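You operate a simulated robot arm through the tools that you are given. There is no shell and no other tool. Be economical: measure what you need, move in short steps, check, and stop when the job is done.

The job below is to be done with a simulated robot arm. You get a single attempt, and the scene is never put back.

TASK
Make a large coffee in the green mug; the pod is already in.
Fine: bottom switch on for it and off at the end; the mug stays on the drip tray. Set down upright: what you pick out. Where these are worked on the way, their far stop is far enough and under half their travel is too little: bottom switch.

Only the result counts: the job must be done as asked and must still hold three seconds after the hand-in. Knocking over, shifting, dropping, spilling or breaking anything else fails it.

THE ROBOT
A 6-joint arm with a two-finger parallel gripper, fixed in place. Base frame: the origin is at the foot of the arm, x ahead of it, y to its left, z up. Units: mm, degrees, N and s.
With the tool pointing down near the work surface it reaches from about 140 to 840 mm from the base axis. Its first joint turns from -166.0 to 166.0 degrees. Payload 3.91 kg.
Tool frame: the origin (TCP) lies between the finger pads and is the grasp point; the fingertips stand 30 mm ahead of it; z points along the fingers, y is the line along which they close. The gripper opens to 110 mm. The fingers are 20 mm wide and 10 mm thick; the gripper's body (48 by 112 mm) begins 55 mm behind the TCP.
Orientation is that of the tool frame in the base frame, as a unit quaternion [x, y, z, w]. With the fingers straight down and closing along the base's y, the tool's x points along the base's -x, its y along +y and its z along -z.

THE INTERFACE
- The arm moves only by the tool jog_arm. Its argument "motion" is a list of rows, each a list of 3 entries, a list of its own where there are three numbers: the shift along the base's x, y, z in mm, then the turn, a rotation vector about the base's x, y, z in degrees, then the gripper command, from -1 (shut) to 1 (fully open), values between in proportion. In form: [[[dx, dy, dz], [ax, ay, az], hand], ...]. A call has 1 to 8 rows; each row shifts and turns the commanded pose from where the row before left it. A row lasts 0.2 s, in which the tool goes at most 50 mm and 8.6 degrees; a call with a longer step from one row to the next is refused whole, and so is a gripper value outside its range. A pose out of reach is approached as far as the arm can. The call stops where the force on the tool passes 90 N (or 10 N more than at its start, if that is more) or the arm is blocked; 0.2 s more then pass. Each finger travels about 108 mm/s and halts on what it meets, pressing with about 31 N; the grip force reading is that of the motor and also rises with nothing between the fingers. The clock runs only during rows and for 0.2 s after the last one: add rows that do not move to give the fingers time. It gives the time, the measured TCP pose, the force on the tool (base axes), the opening and the grip force at its end, in the units of the frame above (readings bear some noise), with the torque about the TCP (base axes, N m) and any sound that the robot's microphone picked up.
- Cameras (640 x 400 px; columns grow to the right, rows downward): "scene" is fixed at [50.2, 651.4, 1467.1]; the picture's right is [-0.95, -0.32, 0.00], its down [-0.13, 0.38, -0.92] and it looks along [0.29, -0.87, -0.40] (base axes); focal length 368 px, centre (320, 200). "wrist" rides on the gripper at [77, 7, -115] in the tool frame; the picture's right is [-0.09, 1.00, 0.00], its down [-0.80, -0.07, -0.59] and it looks along [-0.59, -0.05, 0.80] (tool axes); focal length 270 px, centre (320, 200). There is no depth. A picture from a camera that has moved, and an enlarged one, comes with that camera's place and axes in the base frame and with its lens.
- capture(camera): a new picture of that camera. No time passes.
- move_column(by): slides the trunk up (or, below 0, down) by that many mm; the arm rides with it, the base frame stays. It gives what a move gives, with no picture.
- inspect(camera, box): a new picture of the part [left, top, right, bottom] of that camera's present view, enlarged. No time passes.
- job_done(): hands the job in; it is judged then, once.

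Go step by step. Nothing tells you positions but the pictures and the camera data: compare them with the known pose of the tool, close in by small moves and look again before you grip or let go. The budget is 120 turns and 84 pictures, counting those below and the enlarged ones. Unless the task says otherwise, let go and move clear before handing in, and close with one line.

The tools are called as name(argument=value, ...) on one line, values as JSON. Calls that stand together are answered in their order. jog_arm: Moves the arm, as the interface text tells. Its arguments: {"type":"object","properties":{"motion":{"type":"array"}},"required":["motion"]} The other tools are called the same way: move_column (by) slides the trunk up or down; capture (camera) takes a picture; inspect (camera, box) takes an enlarged picture of a part of a camera's view; job_done () hands the job in.

At the start:

```text
time_s: 0.0
eef_pos: [275.3, -228.5, 1289.4]
ee_rot: [0.0, 1.0, 0.0, 0.0]
contact_force: [0.2, 0.3, 0.1]
ft_torque: [-0.03, 0.04, 0.0]
gripper_width: 109.6
gripper_force: 0.1
trunk travel left (down, up): [-450.0, 90.0]
```

scene: 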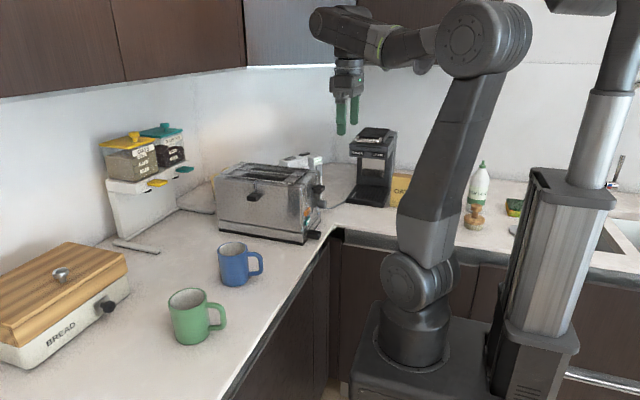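
wrist: 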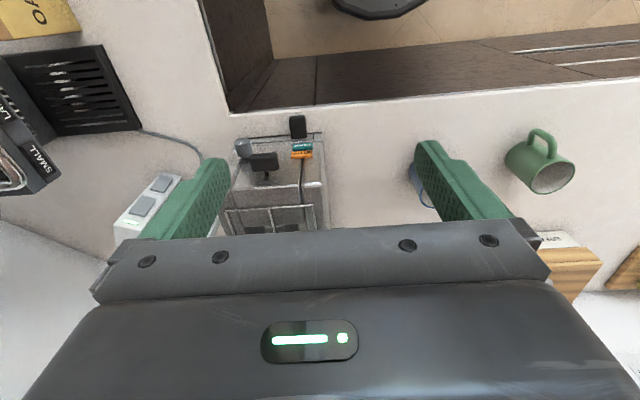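

I see the green mug on the left counter, the toaster in the middle, the coffee machine at the back with SMALL/LARGE buttons, and a two-switch box beside it. I'll look closer at these.

inspect(camera="scene", box=[260, 110, 420, 210])

inspect(camera="wrist", box=[0, 40, 256, 240])

inspect(camera="scene", box=[120, 220, 312, 360])

```text
4.00 times, centred on (340, 160) of scene
camera zoom: at [50.2, 651.4, 1467.1], right [-0.95, -0.32, 0.0], down [-0.13, 0.38, -0.92], along [0.29, -0.87, -0.4], focal length 1473 px, centre (240, 360)
```

zoom: 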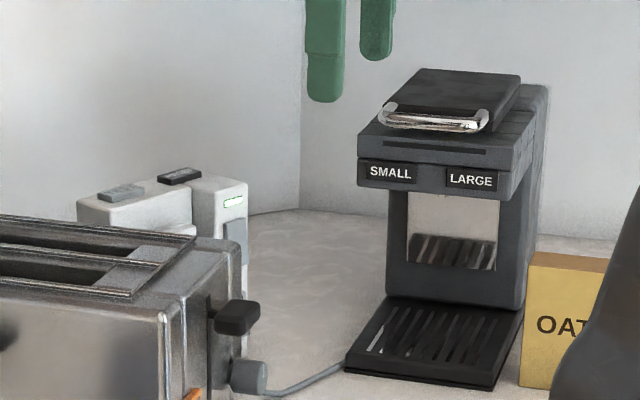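

```text
2.00 times, centred on (128, 140) of wrist
camera zoom: at [198.9, -222.0, 1404.4], right [0.09, 1.0, 0.0], down [0.8, -0.07, 0.59], along [0.59, -0.05, -0.8], focal length 541 px, centre (704, 320)
```

zoom: 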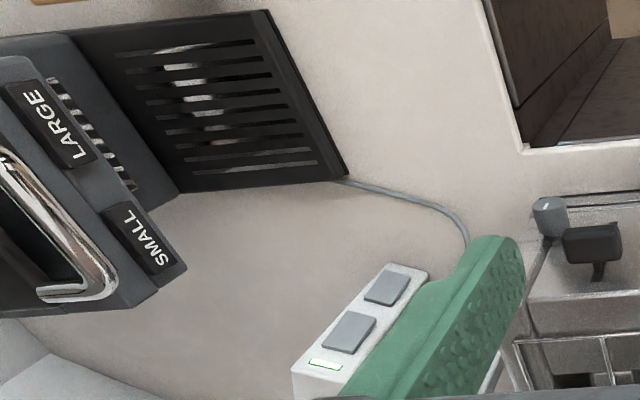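

```text
2.86 times, centred on (216, 290) of scene
camera zoom: at [50.2, 651.4, 1467.1], right [-0.95, -0.32, 0.0], down [-0.13, 0.38, -0.92], along [0.29, -0.87, -0.4], focal length 1052 px, centre (617, -57)
```

zoom: 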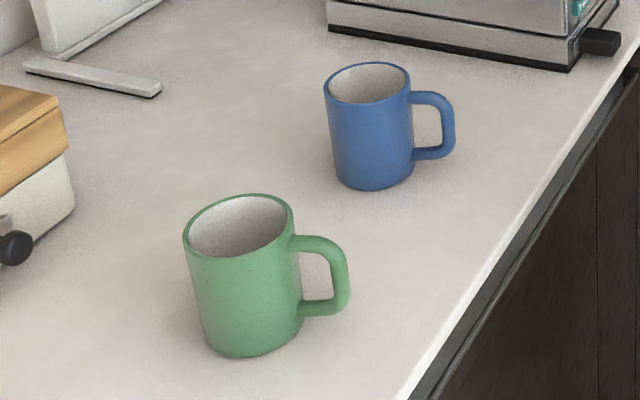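

Triangulating gives the mug at about (490, 171) with its rim near z 993. The tray runs about x 215–355, y -560 to -740, and the switch box face is near x 459, y -556. I'll move the wrist camera so it faces the switch box and machine.

jog_arm(motion=[[[-15, -45, -8], [0, 0, 0], -1], [[-15, -45, -8], [0, 0, 0], -1], [[-15, -45, -8], [0, 0, 0], -1], [[-15, -45, -8], [0, 0, 0], -1], [[-15, -30, -8], [0, 0, 0], -1]])

capture(camera="wrist")

capture(camera="scene")

```text
time_s: 1.2
eef_pos: [200.9, -440.6, 1250.1]
ee_rot: [0.0, 1.0, 0.0, 0.0]
contact_force: [-0.7, -1.1, -0.1]
ft_torque: [0.02, 0.01, 0.0]
gripper_width: 0.0
gripper_force: 30.4
trunk travel left (down, up): [-450.0, 90.0]
```

```text
78 pictures are left
camera wrist: at [123.6, -432.8, 1363.8], right [0.09, 1.0, 0.0], down [0.8, -0.07, 0.59], along [0.59, -0.05, -0.8], focal length 270 px, centre (320, 200)
```

wrist: 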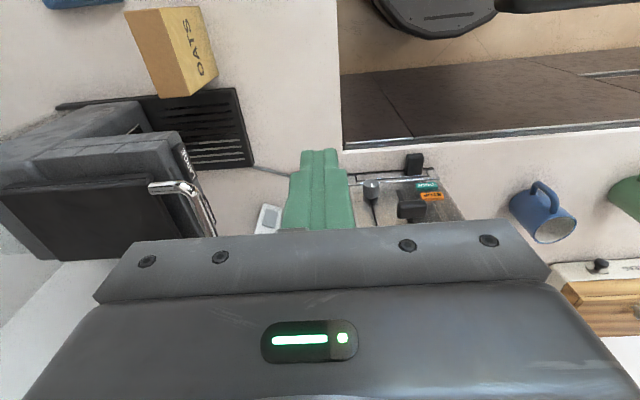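

```text
77 pictures are left
```

scene: 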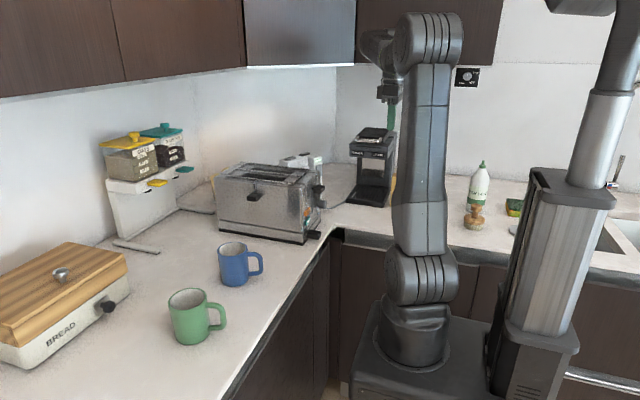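

The gripper blocks the view from here. I'll turn the tool horizontal, pointing -y with the camera on top, which is also the orientation for pressing the buttons and placing the mug.

jog_arm(motion=[[[6, 8, 0], [-4.9487, 4.9487, 4.9487], -1], [[6, 8, 0], [-4.9487, 4.9487, 4.9487], -1], [[6, 8, 0], [-4.9487, 4.9487, 4.9487], -1], [[6, 8, 0], [-4.9487, 4.9487, 4.9487], -1], [[6, 8, 0], [-4.9487, 4.9487, 4.9487], -1], [[6, 8, 0], [-4.9487, 4.9487, 4.9487], -1], [[6, 8, 0], [-4.9487, 4.9487, 4.9487], -1]])

jog_arm(motion=[[[6, 8, 0], [-4.9487, 4.9487, 4.9487], -1], [[6, 8, 0], [-4.9487, 4.9487, 4.9487], -1], [[6, 8, 0], [-4.9487, 4.9487, 4.9487], -1], [[6, 8, 0], [-4.9487, 4.9487, 4.9487], -1], [[6, 8, 0], [-4.9487, 4.9487, 4.9487], -1], [[6, 8, 0], [-4.9487, 4.9487, 4.9487], -1], [[6, 8, 0], [-4.9487, 4.9487, 4.9487], -1]])

capture(camera="wrist")

capture(camera="scene")

```text
time_s: 2.8
eef_pos: [241.5, -383.4, 1250.4]
ee_rot: [-0.289, 0.865, -0.29, -0.289]
contact_force: [-0.3, -0.1, 0.4]
ft_torque: [0.01, 0.0, -0.01]
gripper_width: 0.0
gripper_force: 31.5
trunk travel left (down, up): [-450.0, 90.0]
```

```text
time_s: 4.4
eef_pos: [286.1, -327.8, 1250.2]
ee_rot: [0.501, -0.499, 0.501, 0.5]
contact_force: [0.1, 0.4, 0.8]
ft_torque: [-0.04, 0.03, -0.03]
gripper_width: 0.0
gripper_force: 31.1
trunk travel left (down, up): [-450.0, 90.0]
```

```text
76 pictures are left
camera wrist: at [278.8, -213.0, 1326.9], right [-1.0, 0.0, -0.09], down [0.07, 0.59, -0.8], along [0.05, -0.81, -0.59], focal length 270 px, centre (320, 200)
```

wrist: 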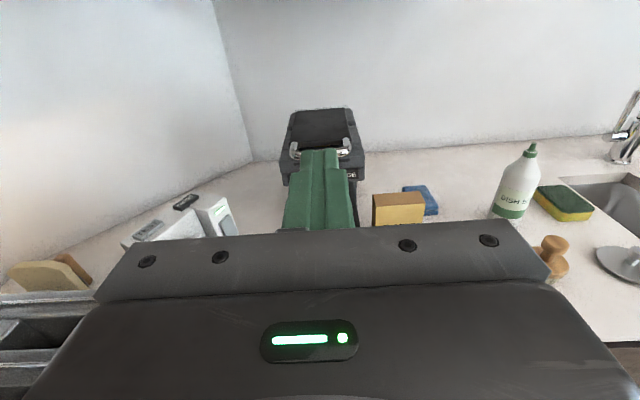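

```text
75 pictures are left
```

scene: 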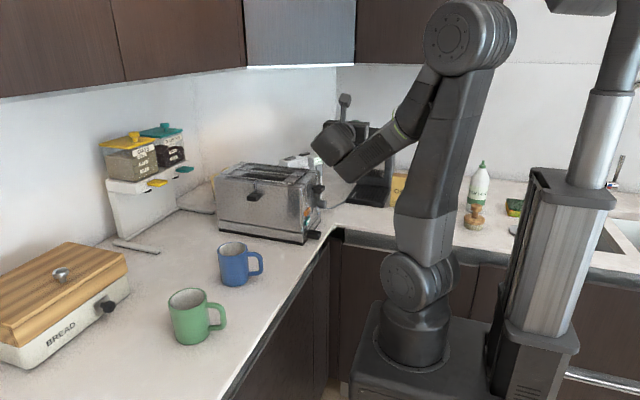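

That worked: the machine sits straight ahead. I'll yaw left and come lower to see the switch face.

jog_arm(motion=[[[-17, -14, -20], [0, 0, 7], -1], [[-17, -14, -20], [0, 0, 7], -1], [[-17, -14, -20], [0, 0, 7], -1], [[-17, -14, -20], [0, 0, 7], -1], [[-18, -16, -20], [0, 0, 7], -1]])

capture(camera="wrist")

```text
time_s: 5.6
eef_pos: [368.2, -278.2, 1191.8]
ee_rot: [0.625, -0.335, 0.622, 0.333]
contact_force: [0.0, -0.3, 0.4]
ft_torque: [0.02, 0.03, 0.01]
gripper_width: 0.1
gripper_force: 31.0
out of reach, approached as far as the arm can: row 3, 4, 5
trunk travel left (down, up): [-450.0, 90.0]
```

```text
74 pictures are left
camera wrist: at [300.0, -186.4, 1268.8], right [-0.83, -0.55, -0.09], down [-0.27, 0.54, -0.8], along [0.49, -0.64, -0.6], focal length 270 px, centre (320, 200)
```

wrist: 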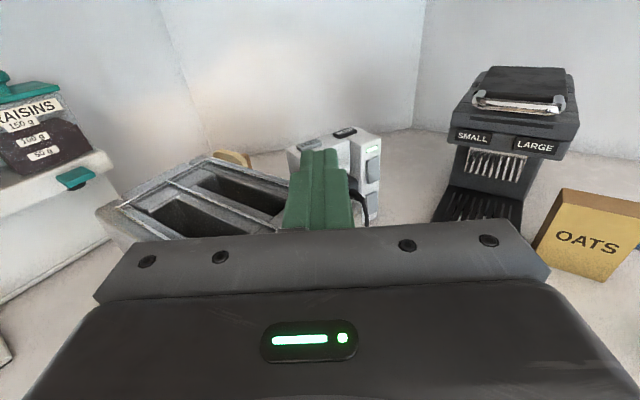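

Good view: the switch box stands beyond the toaster with its rockers facing us. I'll zoom in on it and on the machine.

inspect(camera="wrist", box=[272, 110, 432, 230])

inspect(camera="wrist", box=[420, 50, 612, 230])

```text
3.33 times, centred on (352, 170) of wrist
camera zoom: at [300.0, -186.4, 1268.8], right [-0.83, -0.55, -0.09], down [-0.27, 0.54, -0.8], along [0.49, -0.64, -0.6], focal length 901 px, centre (213, 300)
```

zoom: 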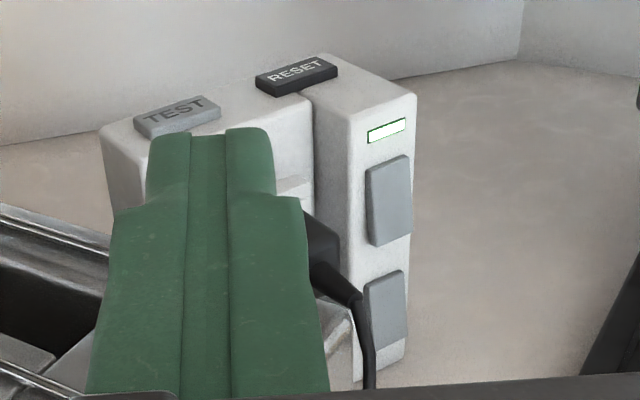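

```text
2.22 times, centred on (516, 140) of wrist
camera zoom: at [300.0, -186.4, 1268.8], right [-0.83, -0.55, -0.09], down [-0.27, 0.54, -0.8], along [0.49, -0.64, -0.6], focal length 601 px, centre (-116, 333)
```

zoom: 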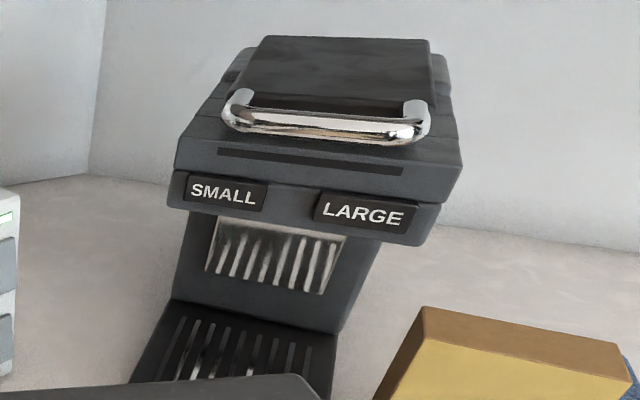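

The outlet box is turned about 45° in the corner, facing (-x,+y). Its bottom switch is near (476, -582, 930). I'll fetch the mug first, so I'm turning toward it while staying high.

jog_arm(motion=[[[0, 0, 20], [0, 0, 0], -1]])

```text
time_s: 6.0
eef_pos: [369.1, -274.1, 1212.6]
ee_rot: [0.626, -0.329, 0.626, 0.329]
contact_force: [-0.8, 0.1, -0.7]
ft_torque: [-0.05, 0.01, -0.03]
gripper_width: 0.0
gripper_force: 30.9
out of reach, approached as far as the arm can: row 1
trunk travel left (down, up): [-450.0, 90.0]
```

Now I'll move outward and up while yawing toward the mug.

jog_arm(motion=[[[8, 30, 15], [0, 0, 8.4], -1], [[8, 38, 15], [0, 0, 8.4], -1], [[5, 38, 15], [0, 0, 8.4], -1], [[0, 38, 15], [0, 0, 8.4], -1], [[0, 38, 10], [0, 0, 8.4], -1], [[0, 38, 10], [0, 0, 8.4], -1], [[0, 38, 10], [0, 0, 8.4], 1]])

```text
time_s: 7.3
eef_pos: [430.3, -66.3, 1293.5]
ee_rot: [0.706, -0.134, 0.683, 0.131]
contact_force: [1.0, -0.6, 0.6]
ft_torque: [0.0, 0.01, 0.01]
gripper_width: 0.0
gripper_force: 30.6
out of reach, approached as far as the arm can: row 1, 2, 3, 4, 5, 6
trunk travel left (down, up): [-450.0, 90.0]
stopped in row 6: the arm was blocked; the commanded pose is now the measured one
```

The commanded pose has reset to the measured one. Lowering the trunk will make close-in poses reachable.

move_column(by=-200)

capture(camera="scene")

```text
time_s: 9.5
eef_pos: [436.6, -66.7, 1085.6]
ee_rot: [0.714, -0.133, 0.675, 0.128]
contact_force: [0.2, -0.8, -0.1]
ft_torque: [-0.02, 0.03, 0.02]
gripper_width: 0.1
gripper_force: 31.1
trunk travel left (down, up): [-250.0, 290.0]
```

```text
71 pictures are left
```

scene: 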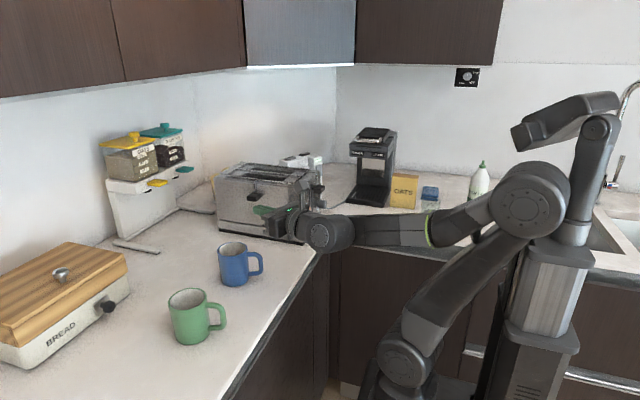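

The arm folds cleanly now. I'll swing over to hover above the green mug, opening the gripper on the way.

jog_arm(motion=[[[0, 45, 5], [0, 0, 8.2], 1], [[0, 45, 5], [0, 0, 8.2], 1], [[-4, 45, 5], [0, 0, 8.2], 1], [[-4, 45, 0], [0, 0, 8.2], 1], [[-4, 40, 0], [0, 0, 8.2], 1], [[0, 0, 0], [1.1, -3, 0], 1]])

capture(camera="wrist")

capture(camera="scene")

```text
time_s: 10.2
eef_pos: [443.9, -51.1, 1082.1]
ee_rot: [0.728, -0.117, 0.666, 0.111]
contact_force: [0.4, 0.2, -0.3]
ft_torque: [0.01, -0.02, 0.0]
gripper_width: 109.8
gripper_force: 0.1
out of reach, approached as far as the arm can: row 1, 2, 3
trunk travel left (down, up): [-250.0, 290.0]
stopped in row 3: the arm was blocked; the commanded pose is now the measured one
```

```text
70 pictures are left
camera wrist: at [339.9, -23.1, 1168.1], right [-0.32, -0.94, -0.08], down [-0.61, 0.27, -0.75], along [0.73, -0.19, -0.66], focal length 270 px, centre (320, 200)
```

wrist: 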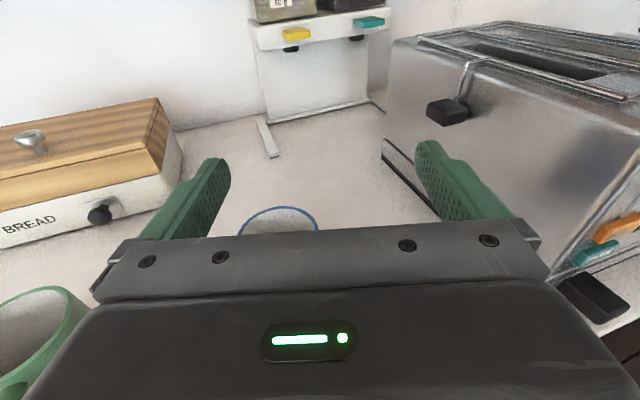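

```text
69 pictures are left
```

scene: 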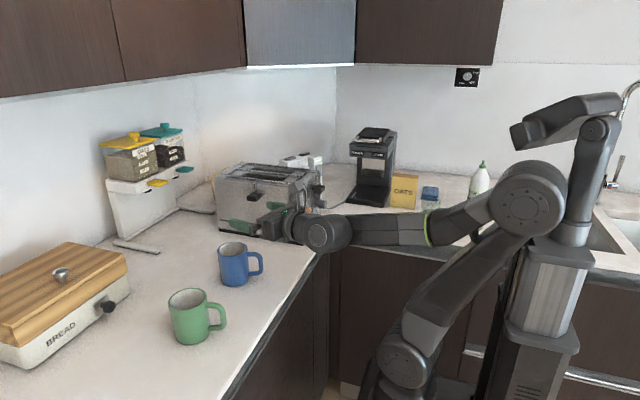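

The wrist hits a limit when turning this way. I'll go back to the tool-down pose and use the other roll, with the camera below and a pitch of about 30°, which should reach both mug and machine.

jog_arm(motion=[[[-10, 0, 45], [0, 0, 0], -1], [[-15, -20, 45], [0, 0, -8.2], -1], [[-20, -25, 30], [0, 0, -8.2], -1], [[-20, -25, 20], [0, 0, -8.2], -1], [[-20, -25, 20], [0, 0, -8.2], -1], [[-20, -25, 0], [0, 0, -8.2], -1], [[-20, -25, 0], [0, 0, -8.2], -1], [[-20, -25, 0], [0, 0, -8.2], -1]])

```text
refused: row 2 steps farther than a row can; nothing moved
```

jog_arm(motion=[[[-10, 0, 45], [0, 0, 0], -1], [[-15, -15, 40], [0, 0, -8.2], -1], [[-20, -25, 30], [0, 0, -8.2], -1], [[-20, -25, 20], [0, 0, -8.2], -1], [[-20, -25, 20], [0, 0, -8.2], -1], [[-20, -25, 0], [0, 0, -8.2], -1], [[-20, -25, 0], [0, 0, -8.2], -1], [[-20, -25, 0], [0, 0, -8.2], -1]])

```text
time_s: 10.7
eef_pos: [415.7, -153.1, 1146.3]
ee_rot: [0.696, -0.193, 0.633, 0.277]
contact_force: [0.1, -0.3, -0.2]
ft_torque: [0.02, -0.01, -0.02]
gripper_width: 0.0
gripper_force: 13.3
trunk travel left (down, up): [-250.0, 290.0]
stopped in row 2: the arm was blocked; the commanded pose is now the measured one
```

The arm reconfigured itself quickly there. I'll continue with smaller steps.

jog_arm(motion=[[[0, 0, 20], [0, 0, 0], -1], [[-10, -5, 20], [0, 0, -4], -1], [[-10, -10, 20], [0, 0, -6], -1], [[-10, -10, 20], [0, 0, -8], -1], [[-15, -15, 10], [0, 0, -8], -1], [[-15, -15, 0], [0, 0, -8], -1], [[-15, -15, 0], [0, 0, -8], -1]])

capture(camera="scene")

```text
time_s: 12.3
eef_pos: [340.5, -220.7, 1237.7]
ee_rot: [0.579, -0.431, 0.494, 0.485]
contact_force: [-0.8, -0.1, -0.2]
ft_torque: [0.0, -0.02, 0.02]
gripper_width: 0.2
gripper_force: 30.9
trunk travel left (down, up): [-250.0, 290.0]
```

```text
68 pictures are left
```

scene: 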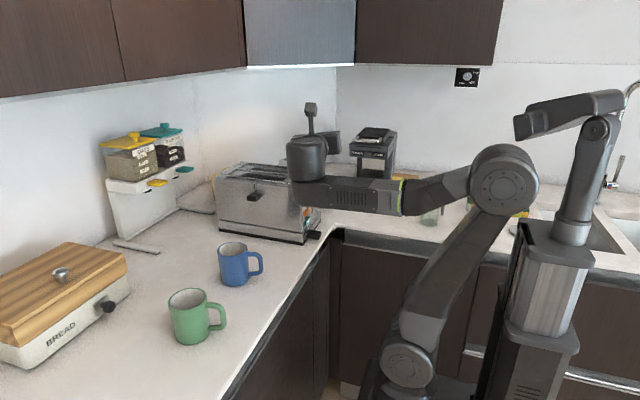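

Now I'll reverse the 120° rotation to get back to tool-down.

jog_arm(motion=[[[5, 8, 0], [4.9487, -4.9487, -4.9487], -1], [[5, 8, 0], [4.9487, -4.9487, -4.9487], -1], [[5, 8, 0], [4.9487, -4.9487, -4.9487], -1], [[5, 8, 0], [4.9487, -4.9487, -4.9487], -1], [[5, 8, 0], [4.9487, -4.9487, -4.9487], -1], [[5, 8, 0], [4.9487, -4.9487, -4.9487], -1], [[5, 8, 0], [4.9487, -4.9487, -4.9487], -1]])

jog_arm(motion=[[[5, 8, 0], [4.9487, -4.9487, -4.9487], -1], [[5, 8, 0], [4.9487, -4.9487, -4.9487], -1], [[5, 8, 0], [4.9487, -4.9487, -4.9487], -1], [[5, 8, 0], [4.9487, -4.9487, -4.9487], -1], [[5, 8, 0], [4.9487, -4.9487, -4.9487], -1], [[5, 8, 0], [4.9487, -4.9487, -4.9487], -1], [[5, 8, 0], [4.9487, -4.9487, -4.9487], -1]])

```text
time_s: 13.9
eef_pos: [376.5, -164.5, 1238.1]
ee_rot: [-0.376, 0.822, -0.331, -0.27]
contact_force: [0.2, -0.1, -0.7]
ft_torque: [0.0, 0.0, 0.01]
gripper_width: 0.1
gripper_force: 31.1
trunk travel left (down, up): [-250.0, 290.0]
```

```text
time_s: 15.5
eef_pos: [410.1, -139.8, 1196.3]
ee_rot: [-0.071, 0.994, -0.079, 0.016]
contact_force: [0.0, 0.1, 0.2]
ft_torque: [-0.02, 0.06, 0.03]
gripper_width: 0.0
gripper_force: 30.9
out of reach, approached as far as the arm can: row 1, 2, 3, 4
trunk travel left (down, up): [-250.0, 290.0]
```

Nearly tool-down again. Now I'll square up, swing toward the mug and pitch the tool up with the camera underneath.

jog_arm(motion=[[[5, 35, 5], [4.4, 1.2, 0], -1], [[5, 35, 5], [4.4, 1.2, 0], -1], [[5, 38, 0], [0, 0, 6], -1], [[5, 38, 0], [0, 0, 6], 0], [[5, 38, 0], [2.93, -8.06, 0], 1], [[5, 38, 0], [2.93, -8.06, 0], 1], [[5, 38, 0], [2.93, -8.06, 0], 1], [[5, 38, 0], [2.93, -8.06, 0], 1]])

jog_arm(motion=[[[0, 0, 0], [2.93, -8.06, 0], 1], [[0, 0, 0], [2.93, -8.06, 0], 1], [[0, 0, 0], [2.93, -8.06, 0], 1]])

capture(camera="scene")

capture(camera="wrist")

```text
time_s: 17.3
eef_pos: [447.2, 155.6, 1170.7]
ee_rot: [-0.167, 0.94, 0.049, 0.292]
contact_force: [-0.2, -0.6, -0.4]
ft_torque: [0.01, 0.0, 0.03]
gripper_width: 110.1
gripper_force: 0.0
out of reach, approached as far as the arm can: row 1, 2
trunk travel left (down, up): [-250.0, 290.0]
```

```text
time_s: 18.1
eef_pos: [447.6, 156.1, 1172.6]
ee_rot: [-0.151, 0.852, 0.084, 0.494]
contact_force: [0.5, 0.0, 0.7]
ft_torque: [-0.02, 0.0, 0.01]
gripper_width: 109.8
gripper_force: 0.1
trunk travel left (down, up): [-250.0, 290.0]
```

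```text
67 pictures are left
```

scene: 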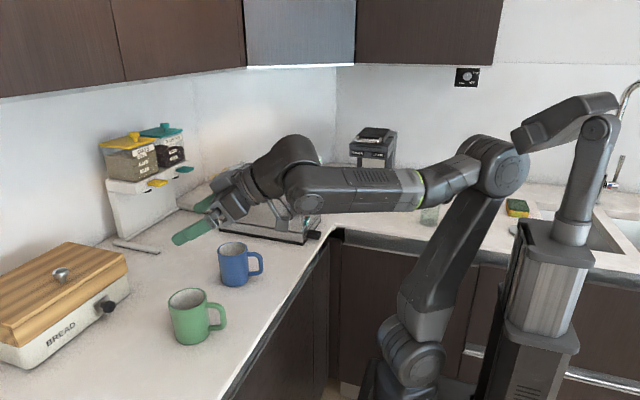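

```text
66 pictures are left
camera wrist: at [316.9, 115.6, 1161.6], right [-0.3, 0.95, 0.07], down [-0.09, -0.1, 0.99], along [0.95, 0.29, 0.11], focal length 270 px, centre (320, 200)
```

wrist: 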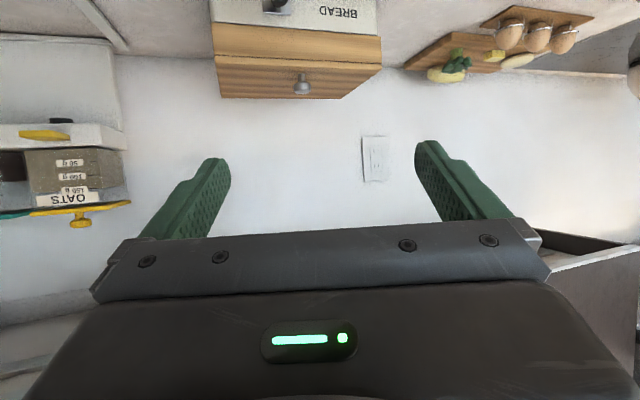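

This roll works. Now I'll descend toward the mug, stopping above it to check alignment.

jog_arm(motion=[[[9, 3, -35], [0, 0, 0], 1], [[9, 3, -35], [0, 0, 0], 1], [[9, 4, -30], [0, 0, 0], 1], [[0, 0, -23], [0, 0, 0], 1]])

inspect(camera="scene", box=[120, 200, 312, 360])

```text
time_s: 19.1
eef_pos: [476.6, 166.2, 1049.2]
ee_rot: [-0.152, 0.852, 0.084, 0.493]
contact_force: [-0.6, -0.4, 0.3]
ft_torque: [0.03, -0.01, 0.0]
gripper_width: 110.0
gripper_force: 0.0
trunk travel left (down, up): [-250.0, 290.0]
```

```text
2.50 times, centred on (216, 280) of scene
camera zoom: at [50.2, 651.4, 1467.1], right [-0.95, -0.32, 0.0], down [-0.13, 0.38, -0.92], along [0.29, -0.87, -0.4], focal length 921 px, centre (580, 0)
```

zoom: 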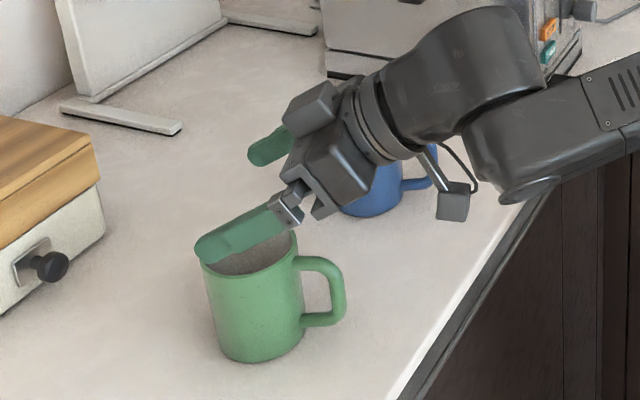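

The finger projects where expected and the mug lies between the fingers. I'll descend to grip height.

jog_arm(motion=[[[-1, 0, -25], [0, 0, 0], 1], [[0, 0, -25], [0, 0, 0], 1], [[0, 0, -15], [0, 0, 0], 1], [[0, 0, -10], [0, 0, 0], 1]])

inspect(camera="scene", box=[120, 220, 312, 360])

capture(camera="wrist")

```text
time_s: 20.1
eef_pos: [469.7, 160.9, 992.0]
ee_rot: [-0.152, 0.853, 0.081, 0.492]
contact_force: [-0.2, 0.6, 0.5]
ft_torque: [0.0, -0.04, -0.02]
gripper_width: 109.9
gripper_force: 0.0
out of reach, approached as far as the arm can: row 3, 4
trunk travel left (down, up): [-250.0, 290.0]
```

```text
2.86 times, centred on (216, 290) of scene
camera zoom: at [50.2, 651.4, 1467.1], right [-0.95, -0.32, 0.0], down [-0.13, 0.38, -0.92], along [0.29, -0.87, -0.4], focal length 1052 px, centre (617, -57)
```

zoom: 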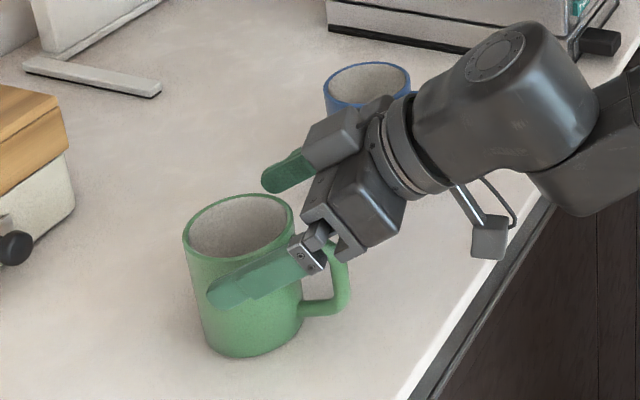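

```text
63 pictures are left
camera wrist: at [337.9, 120.3, 983.0], right [-0.3, 0.95, 0.06], down [-0.09, -0.09, 0.99], along [0.95, 0.29, 0.11], focal length 270 px, centre (320, 200)
```

wrist: 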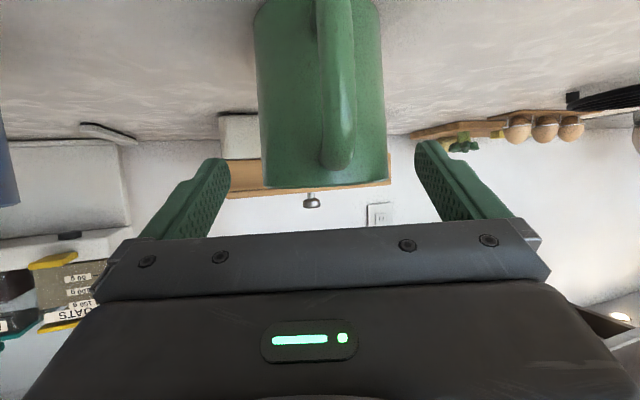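

The mug is well centred between the fingers. The arm is folded too close, so I'll lift slightly and lower the trunk to gain reach.

jog_arm(motion=[[[3, 3, 30], [0, 0, 0], 1]])

move_column(by=-40)

```text
time_s: 20.5
eef_pos: [472.4, 163.0, 1022.7]
ee_rot: [-0.151, 0.852, 0.083, 0.495]
contact_force: [0.4, 0.0, -0.7]
ft_torque: [-0.01, 0.02, 0.07]
gripper_width: 110.2
gripper_force: 0.0
trunk travel left (down, up): [-250.0, 290.0]
```

```text
time_s: 21.4
eef_pos: [472.6, 163.7, 983.6]
ee_rot: [-0.15, 0.852, 0.083, 0.494]
contact_force: [-0.3, 0.1, 0.0]
ft_torque: [-0.01, 0.01, 0.0]
gripper_width: 110.1
gripper_force: 0.1
trunk travel left (down, up): [-210.0, 330.0]
```

jog_arm(motion=[[[2, 1, -6], [0, 0, 0], 1], [[0, 0, -7], [0, 0, 0], 1]])

inspect(camera="scene", box=[150, 250, 262, 350])

capture(camera="wrist")

```text
time_s: 22.0
eef_pos: [474.7, 165.4, 968.6]
ee_rot: [-0.15, 0.853, 0.083, 0.494]
contact_force: [0.1, -0.1, -0.8]
ft_torque: [-0.01, -0.02, 0.02]
gripper_width: 109.9
gripper_force: 0.1
trunk travel left (down, up): [-210.0, 330.0]
```

```text
4.00 times, centred on (206, 300) of scene
camera zoom: at [50.2, 651.4, 1467.1], right [-0.95, -0.32, 0.0], down [-0.13, 0.38, -0.92], along [0.29, -0.87, -0.4], focal length 1473 px, centre (776, -200)
```

zoom: 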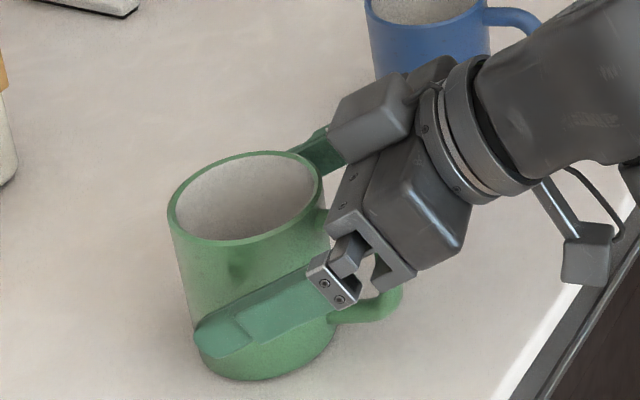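

```text
61 pictures are left
camera wrist: at [342.9, 124.7, 958.7], right [-0.3, 0.95, 0.07], down [-0.09, -0.1, 0.99], along [0.95, 0.29, 0.11], focal length 270 px, centre (320, 200)
```

wrist: 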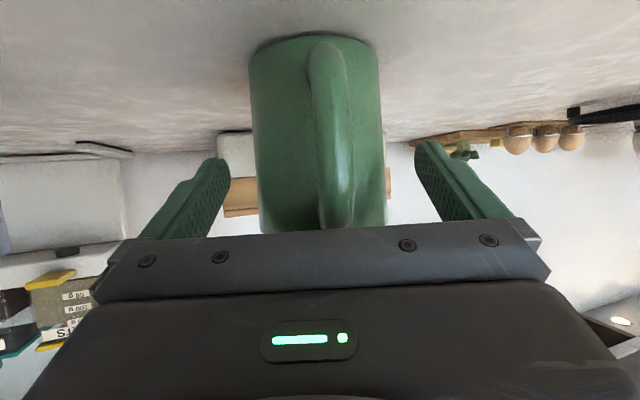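

The fingers straddle the mug with the handle clear between them. Closing now.

jog_arm(motion=[[[0, 0, 0], [0, 0, 0], -0.2], [[0, 0, 0], [0, 0, 0], -1], [[0, 0, 0], [0, 0, 0], -1]])

jog_arm(motion=[[[0, 0, 15], [0, 0, 0], -1], [[0, 0, 15], [0, 0, 0], -1]])

capture(camera="scene")

capture(camera="wrist")

```text
time_s: 22.8
eef_pos: [473.7, 165.3, 968.2]
ee_rot: [-0.151, 0.853, 0.083, 0.493]
contact_force: [0.0, -0.7, -0.1]
ft_torque: [-0.02, -0.02, -0.04]
gripper_width: 71.8
gripper_force: 31.3
trunk travel left (down, up): [-210.0, 330.0]
```

```text
time_s: 23.4
eef_pos: [474.4, 167.1, 999.1]
ee_rot: [-0.151, 0.853, 0.083, 0.493]
contact_force: [0.2, 0.6, -2.8]
ft_torque: [0.01, 0.01, 0.0]
gripper_width: 72.1
gripper_force: 31.0
trunk travel left (down, up): [-210.0, 330.0]
```

```text
60 pictures are left
```

scene: 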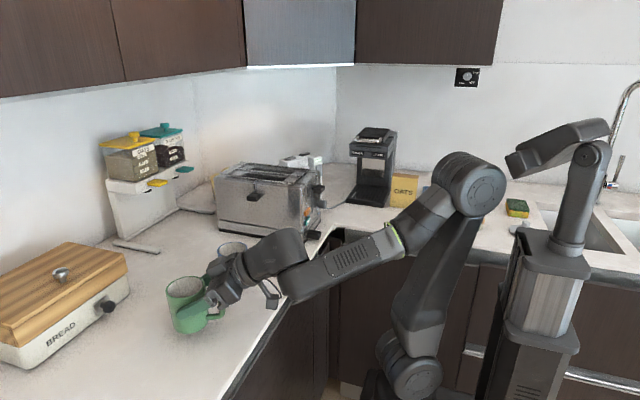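

```text
59 pictures are left
camera wrist: at [342.2, 124.8, 988.6], right [-0.3, 0.95, 0.07], down [-0.09, -0.1, 0.99], along [0.95, 0.29, 0.11], focal length 270 px, centre (320, 200)
```

wrist: 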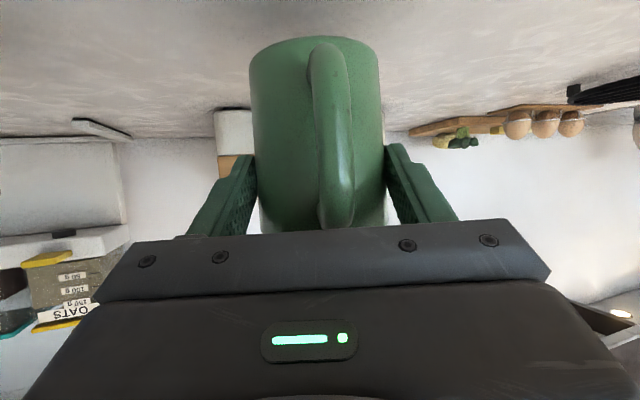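

The mug is held (72 mm grip, about 3 N). I'll lift it well above the toaster, then arc over to the machine with the tool ending along -y.

jog_arm(motion=[[[0, 0, 30], [0, 0, 0], -1], [[0, 0, 40], [0, 0, 0], -1], [[0, 0, 40], [0, 0, 0], -1], [[0, 0, 40], [0, 0, 0], -1], [[0, 0, 40], [0, 0, 0], -1]])

jog_arm(motion=[[[13.4, -44.5, 0], [0, 0, -7.857], -1], [[9.3, -45.5, 0], [0, 0, -7.857], -1], [[4.9, -46.3, 0], [0, 0, -7.857], -1], [[0.8, -46.5, 0], [0, 0, -7.857], -1], [[-3.7, -46.4, 0], [0, 0, -7.857], -1], [[-7.8, -45.8, 0], [0, 0, -7.857], -1], [[-12.1, -44.9, 0], [0, 0, -7.857], -1]])

capture(camera="scene")

```text
time_s: 24.6
eef_pos: [475.8, 166.0, 1189.4]
ee_rot: [-0.152, 0.852, 0.083, 0.494]
contact_force: [-0.6, -0.9, -3.0]
ft_torque: [0.0, 0.04, -0.02]
gripper_width: 72.0
gripper_force: 30.3
trunk travel left (down, up): [-210.0, 330.0]
```

```text
time_s: 26.2
eef_pos: [479.7, -156.9, 1189.6]
ee_rot: [0.26, 0.826, -0.154, 0.476]
contact_force: [0.4, 0.3, -2.8]
ft_torque: [0.03, 0.04, -0.03]
gripper_width: 71.7
gripper_force: 31.1
trunk travel left (down, up): [-210.0, 330.0]
```

```text
58 pictures are left
```

scene: 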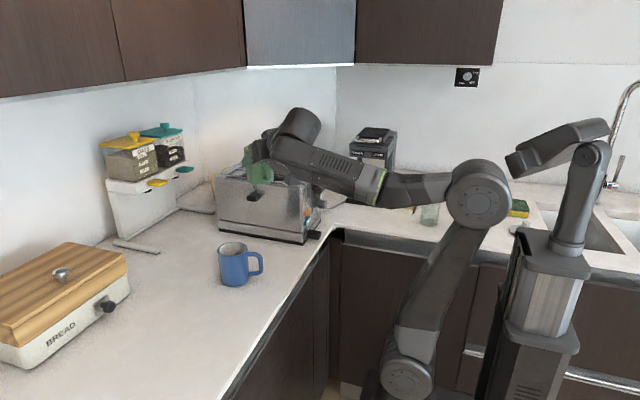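

Tracking is smooth, so I'll continue the arc.

jog_arm(motion=[[[-16.2, -43.6, 0], [0, 0, -7.857], -1], [[-20.1, -42, 0], [0, 0, -7.857], -1], [[-23.9, -39.9, 0], [0, 0, -7.857], -1], [[-27.5, -37.5, 0], [0, 0, -7.857], -1], [[-30.9, -34.8, 0], [0, 0, -7.857], -1], [[-33.9, -31.8, 0], [0, 0, -7.857], -1], [[-36.7, -28.5, 0], [0, 0, -7.857], -1]])

capture(camera="scene")

capture(camera="wrist")

```text
time_s: 27.8
eef_pos: [289.2, -412.9, 1187.2]
ee_rot: [0.612, 0.613, -0.356, 0.351]
contact_force: [0.1, 0.8, -3.4]
ft_torque: [0.01, -0.02, -0.01]
gripper_width: 71.9
gripper_force: 30.9
trunk travel left (down, up): [-210.0, 330.0]
```

```text
57 pictures are left
```

scene: 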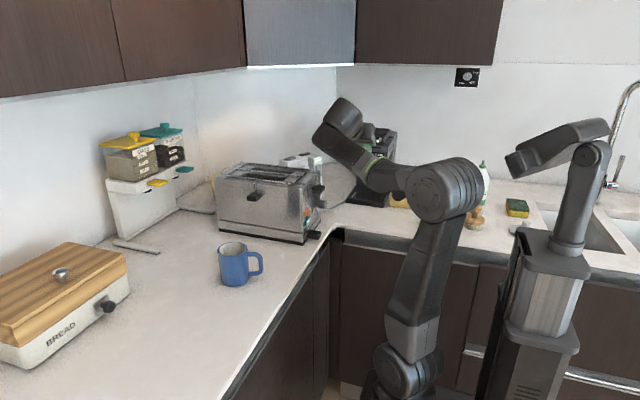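

```text
56 pictures are left
camera wrist: at [295.5, -274.7, 1178.3], right [1.0, -0.05, 0.07], down [-0.06, 0.12, 0.99], along [-0.06, -0.99, 0.11], focal length 270 px, centre (320, 200)
```

wrist: 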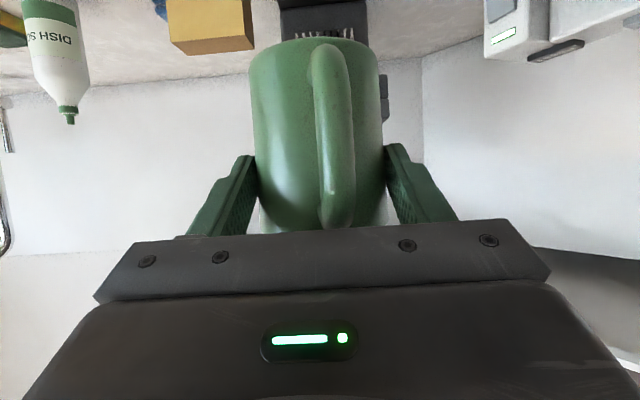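

Now I need precise machine coordinates, but the mug hides it from the wrist camera. I'll shift sideways and down for a clear look.

jog_arm(motion=[[[-25, 5, -25], [0, 0, 0], -1], [[-25, 5, -25], [0, 0, 0], -1], [[-25, 5, -25], [0, 0, 0], -1], [[-25, 5, -25], [0, 0, 0], -1], [[-25, 0, -10], [0, 0, 0], -1]])

capture(camera="wrist")

capture(camera="scene")

```text
time_s: 29.0
eef_pos: [163.5, -394.1, 1079.1]
ee_rot: [0.611, 0.613, -0.356, 0.352]
contact_force: [0.0, -0.4, -2.4]
ft_torque: [0.07, 0.0, 0.0]
gripper_width: 71.9
gripper_force: 30.8
trunk travel left (down, up): [-210.0, 330.0]
```

```text
55 pictures are left
camera wrist: at [171.9, -255.7, 1069.0], right [1.0, -0.05, 0.07], down [-0.06, 0.12, 0.99], along [-0.05, -0.99, 0.11], focal length 270 px, centre (320, 200)
```

wrist: 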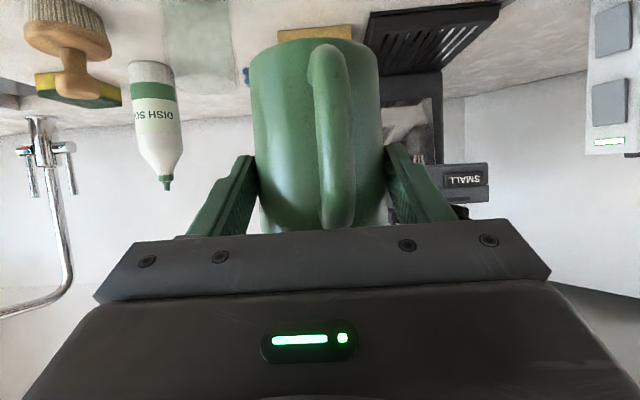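

```text
54 pictures are left
```

scene: 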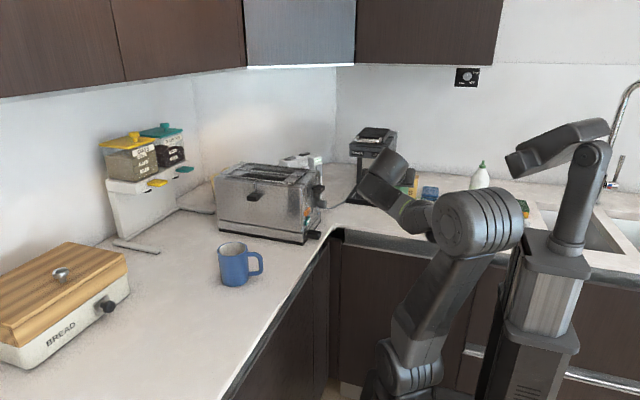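

inspect(camera="wrist", box=[352, 0, 640, 220])

```text
1.82 times, centred on (496, 110) of wrist
camera zoom: at [171.9, -255.7, 1069.0], right [1.0, -0.05, 0.07], down [-0.06, 0.12, 0.99], along [-0.05, -0.99, 0.11], focal length 491 px, centre (0, 364)
```

zoom: 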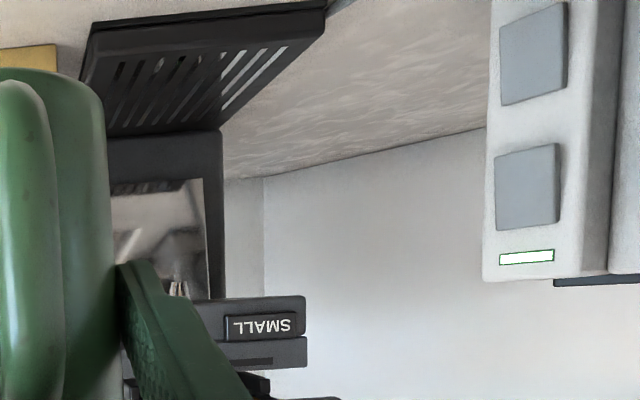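

The machine is square to the base: tray x 226–372, front y about -597, back about -760. The head bottom is near z 1076 and LARGE is near (258, -600, 1092). I'll lower a bit to see the spout under the head.

jog_arm(motion=[[[0, 0, -25], [0, 0, 0], -1], [[0, 0, -25], [0, 0, 0], -1], [[0, 0, -25], [0, 0, 0], -1]])

inspect(camera="wrist", box=[340, 0, 560, 230])

capture(camera="scene")

```text
time_s: 29.8
eef_pos: [164.1, -393.8, 1003.0]
ee_rot: [0.612, 0.613, -0.356, 0.351]
contact_force: [-0.2, -0.2, -3.2]
ft_torque: [0.09, 0.02, 0.01]
gripper_width: 71.9
gripper_force: 30.4
trunk travel left (down, up): [-210.0, 330.0]
```

```text
1.74 times, centred on (450, 115) of wrist
camera zoom: at [171.8, -255.8, 993.4], right [1.0, -0.05, 0.07], down [-0.06, 0.11, 0.99], along [-0.05, -0.99, 0.11], focal length 470 px, centre (94, 348)
```

zoom: 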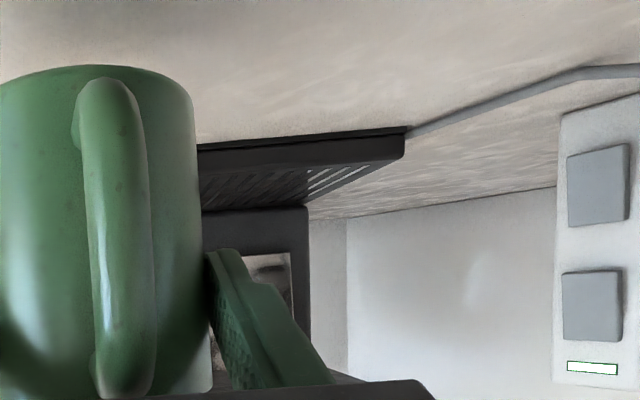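

```text
51 pictures are left
```

scene: 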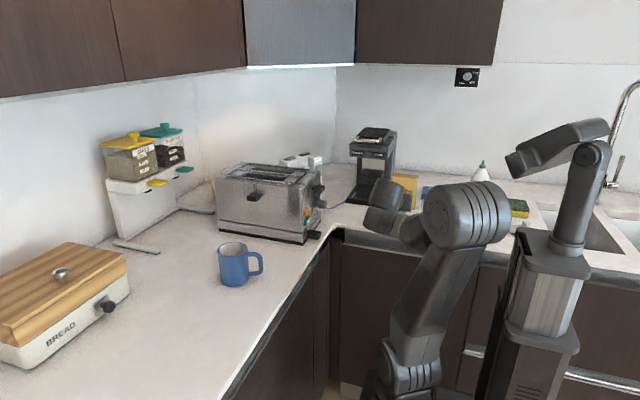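

The gripper hides the underside of the head. I'll tilt the empty mug and camera up briefly to see where the spout is.

jog_arm(motion=[[[-10, 0, 5], [-6.67, 0, 0], -1], [[-10, 0, 5], [-6.67, 0, 0], -1], [[-10, 0, 5], [-6.67, 0, 0], -1]])

capture(camera="wrist")

```text
time_s: 30.6
eef_pos: [134.9, -392.2, 1018.5]
ee_rot: [0.545, 0.54, -0.456, 0.452]
contact_force: [1.7, 0.4, -3.2]
ft_torque: [0.04, 0.0, -0.04]
gripper_width: 71.7
gripper_force: 31.1
trunk travel left (down, up): [-210.0, 330.0]
```

```text
50 pictures are left
camera wrist: at [142.0, -266.3, 962.2], right [1.0, -0.02, 0.09], down [-0.07, 0.44, 0.89], along [-0.06, -0.9, 0.44], focal length 270 px, centre (320, 200)
```

wrist: 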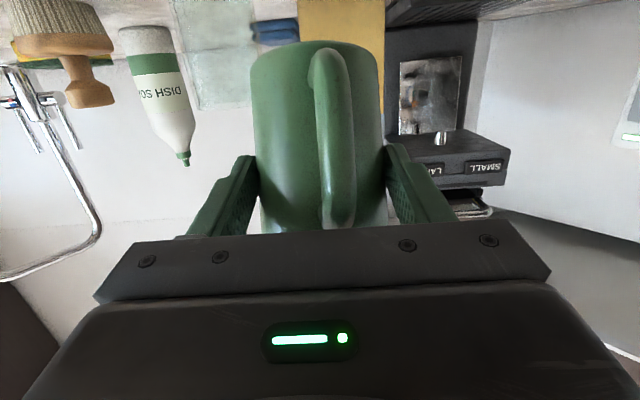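

inspect(camera="wrist", box=[376, 60, 536, 220])

```text
2.50 times, centred on (456, 140) of wrist
camera zoom: at [142.0, -266.3, 962.2], right [1.0, -0.02, 0.09], down [-0.07, 0.44, 0.89], along [-0.06, -0.9, 0.44], focal length 676 px, centre (-20, 350)
```

zoom: 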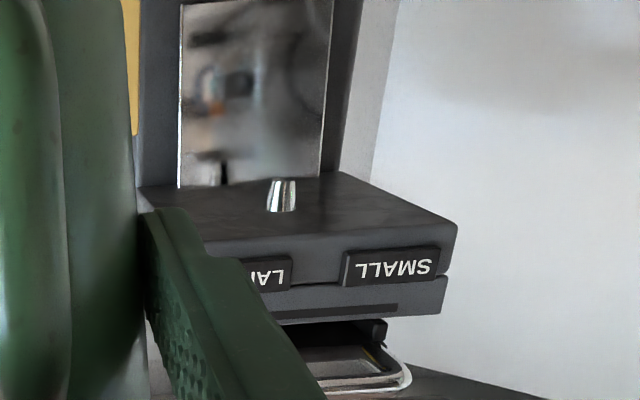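

The spout is clear now, at about (295, -652) with its tip near z 1059. I'll level the mug again and line up in front of the machine.

jog_arm(motion=[[[32, 0, -2], [6.67, 0, 0], -1], [[32, 0, -2], [6.67, 0, 0], -1], [[32, 0, -2], [6.67, 0, 0], -1], [[32, -10, 0], [0, 0, 0], -1], [[33, -15, 0], [0, 0, 0], -1], [[0, -20, 0], [0, 0, 0], -1], [[0, 0, 0], [0, 0, 0], -1]])

capture(camera="scene")

capture(camera="wrist")

```text
time_s: 32.2
eef_pos: [296.1, -438.0, 1013.9]
ee_rot: [0.613, 0.612, -0.357, 0.35]
contact_force: [0.7, -0.3, -2.8]
ft_torque: [0.02, 0.0, 0.03]
gripper_width: 71.3
gripper_force: 30.5
trunk travel left (down, up): [-210.0, 330.0]
```

```text
48 pictures are left
```

scene: 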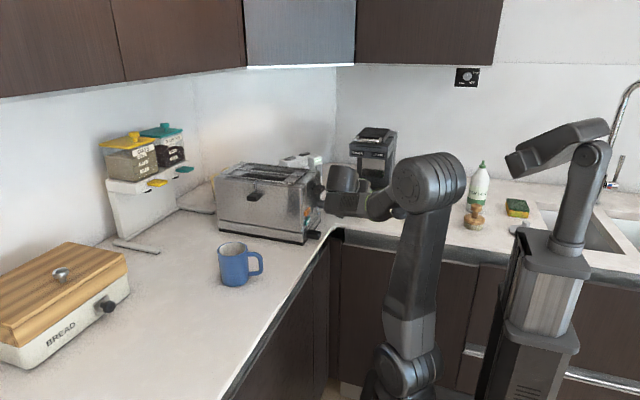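

```text
47 pictures are left
camera wrist: at [303.5, -299.6, 1003.6], right [1.0, -0.05, 0.07], down [-0.06, 0.12, 0.99], along [-0.05, -0.99, 0.11], focal length 270 px, centre (320, 200)
```

wrist: 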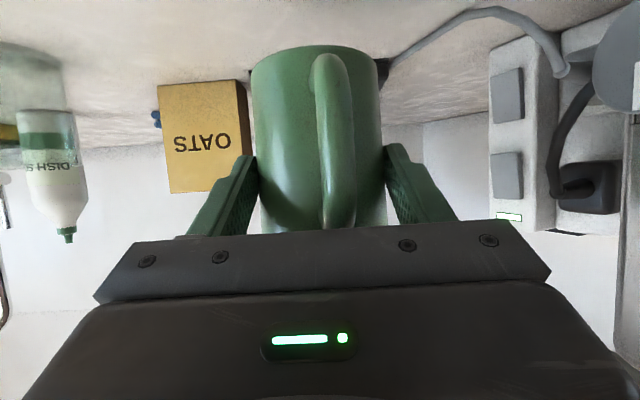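

Lined up at x 296. I'll drive in beneath the head with the mug bottom about 15 mm above the tray.

jog_arm(motion=[[[0, -30, -3], [0, 0, 0], -1], [[0, -30, -3], [0, 0, 0], -1], [[0, -30, -2], [0, 0, 0], -1], [[0, -20, 0], [0, 0, 0], -1], [[0, -20, 0], [0, 0, 0], -1]])

capture(camera="wrist")

inspect(camera="scene", box=[280, 110, 420, 230])

```text
time_s: 33.4
eef_pos: [296.3, -568.7, 1005.8]
ee_rot: [0.611, 0.614, -0.356, 0.352]
contact_force: [0.5, -0.2, -2.5]
ft_torque: [0.05, -0.01, -0.03]
gripper_width: 71.5
gripper_force: 30.8
trunk travel left (down, up): [-210.0, 330.0]
```

```text
46 pictures are left
camera wrist: at [303.8, -430.4, 995.6], right [1.0, -0.05, 0.07], down [-0.06, 0.12, 0.99], along [-0.05, -0.99, 0.11], focal length 270 px, centre (320, 200)
```

wrist: 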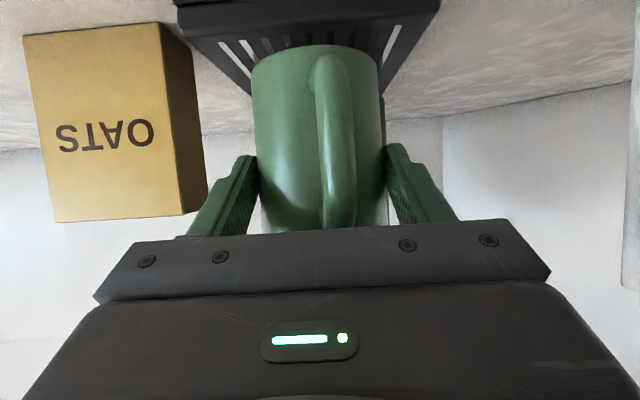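

```text
3.33 times, centred on (350, 170) of scene
camera zoom: at [50.2, 651.4, 1467.1], right [-0.95, -0.32, 0.0], down [-0.13, 0.38, -0.92], along [0.29, -0.87, -0.4], focal length 1228 px, centre (220, 300)
```

zoom: 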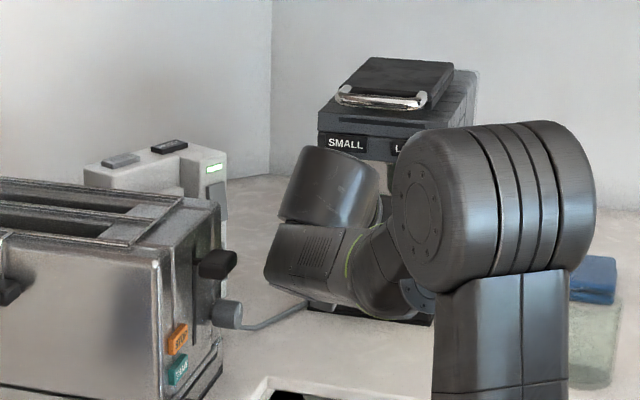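

The tray is centred on the mug, with the OATS box and toaster clear. I'll go in the last 70 mm.

jog_arm(motion=[[[0, -20, -2], [0, 0, 0], -1], [[0, -20, -2], [0, 0, 0], -1], [[0, -20, 0], [0, 0, 0], -1], [[0, -10, 0], [0, 0, 0], -1], [[0, 0, 0], [0, 0, 0], -1]])

jog_arm(motion=[[[0, 0, -5], [0, 0, 0], -1], [[0, 0, -4], [0, 0, 0], -1], [[0, 0, 0], [0, 0, 0], -1]])

capture(camera="wrist")

```text
time_s: 34.6
eef_pos: [295.9, -637.2, 1001.7]
ee_rot: [0.612, 0.612, -0.357, 0.35]
contact_force: [-0.4, 8.1, -10.4]
ft_torque: [-0.84, -0.15, -0.13]
gripper_width: 71.5
gripper_force: 31.0
trunk travel left (down, up): [-210.0, 330.0]
```

```text
time_s: 35.4
eef_pos: [295.8, -638.2, 992.1]
ee_rot: [0.612, 0.612, -0.357, 0.351]
contact_force: [-0.1, -0.5, -2.5]
ft_torque: [0.03, -0.02, 0.04]
gripper_width: 71.7
gripper_force: 30.8
trunk travel left (down, up): [-210.0, 330.0]
```

```text
44 pictures are left
camera wrist: at [303.1, -501.0, 982.7], right [1.0, -0.05, 0.07], down [-0.06, 0.12, 0.99], along [-0.05, -0.99, 0.11], focal length 270 px, centre (320, 200)
```

wrist: 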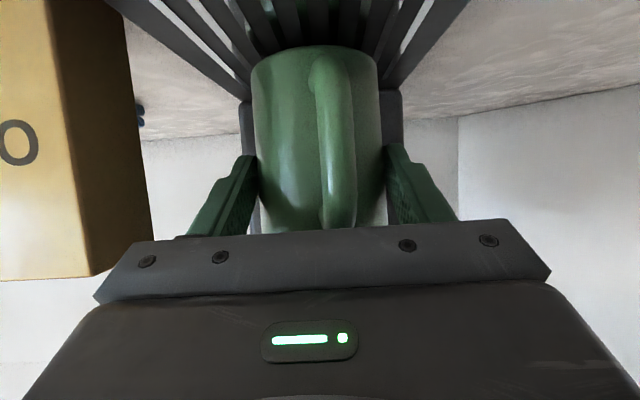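

A light touch at the top (8 N) went away when I lowered, so the mug is nearly on the tray. I'll lower gently until it contacts.

jog_arm(motion=[[[0, 0, -2], [0, 0, 0], -1], [[0, 0, 0], [0, 0, 0], -1]])

jog_arm(motion=[[[0, 0, -1.5], [0, 0, 0], -1], [[0, 0, 0], [0, 0, 0], -1]])

```text
time_s: 36.0
eef_pos: [295.7, -637.9, 990.3]
ee_rot: [0.613, 0.612, -0.357, 0.35]
contact_force: [0.6, -0.5, -3.6]
ft_torque: [0.03, 0.0, 0.01]
gripper_width: 71.4
gripper_force: 31.0
trunk travel left (down, up): [-210.0, 330.0]
```

```text
time_s: 36.6
eef_pos: [295.6, -638.4, 988.9]
ee_rot: [0.611, 0.613, -0.356, 0.351]
contact_force: [-0.4, 1.2, -3.3]
ft_torque: [0.05, -0.01, 0.01]
gripper_width: 71.6
gripper_force: 30.9
trunk travel left (down, up): [-210.0, 330.0]
```

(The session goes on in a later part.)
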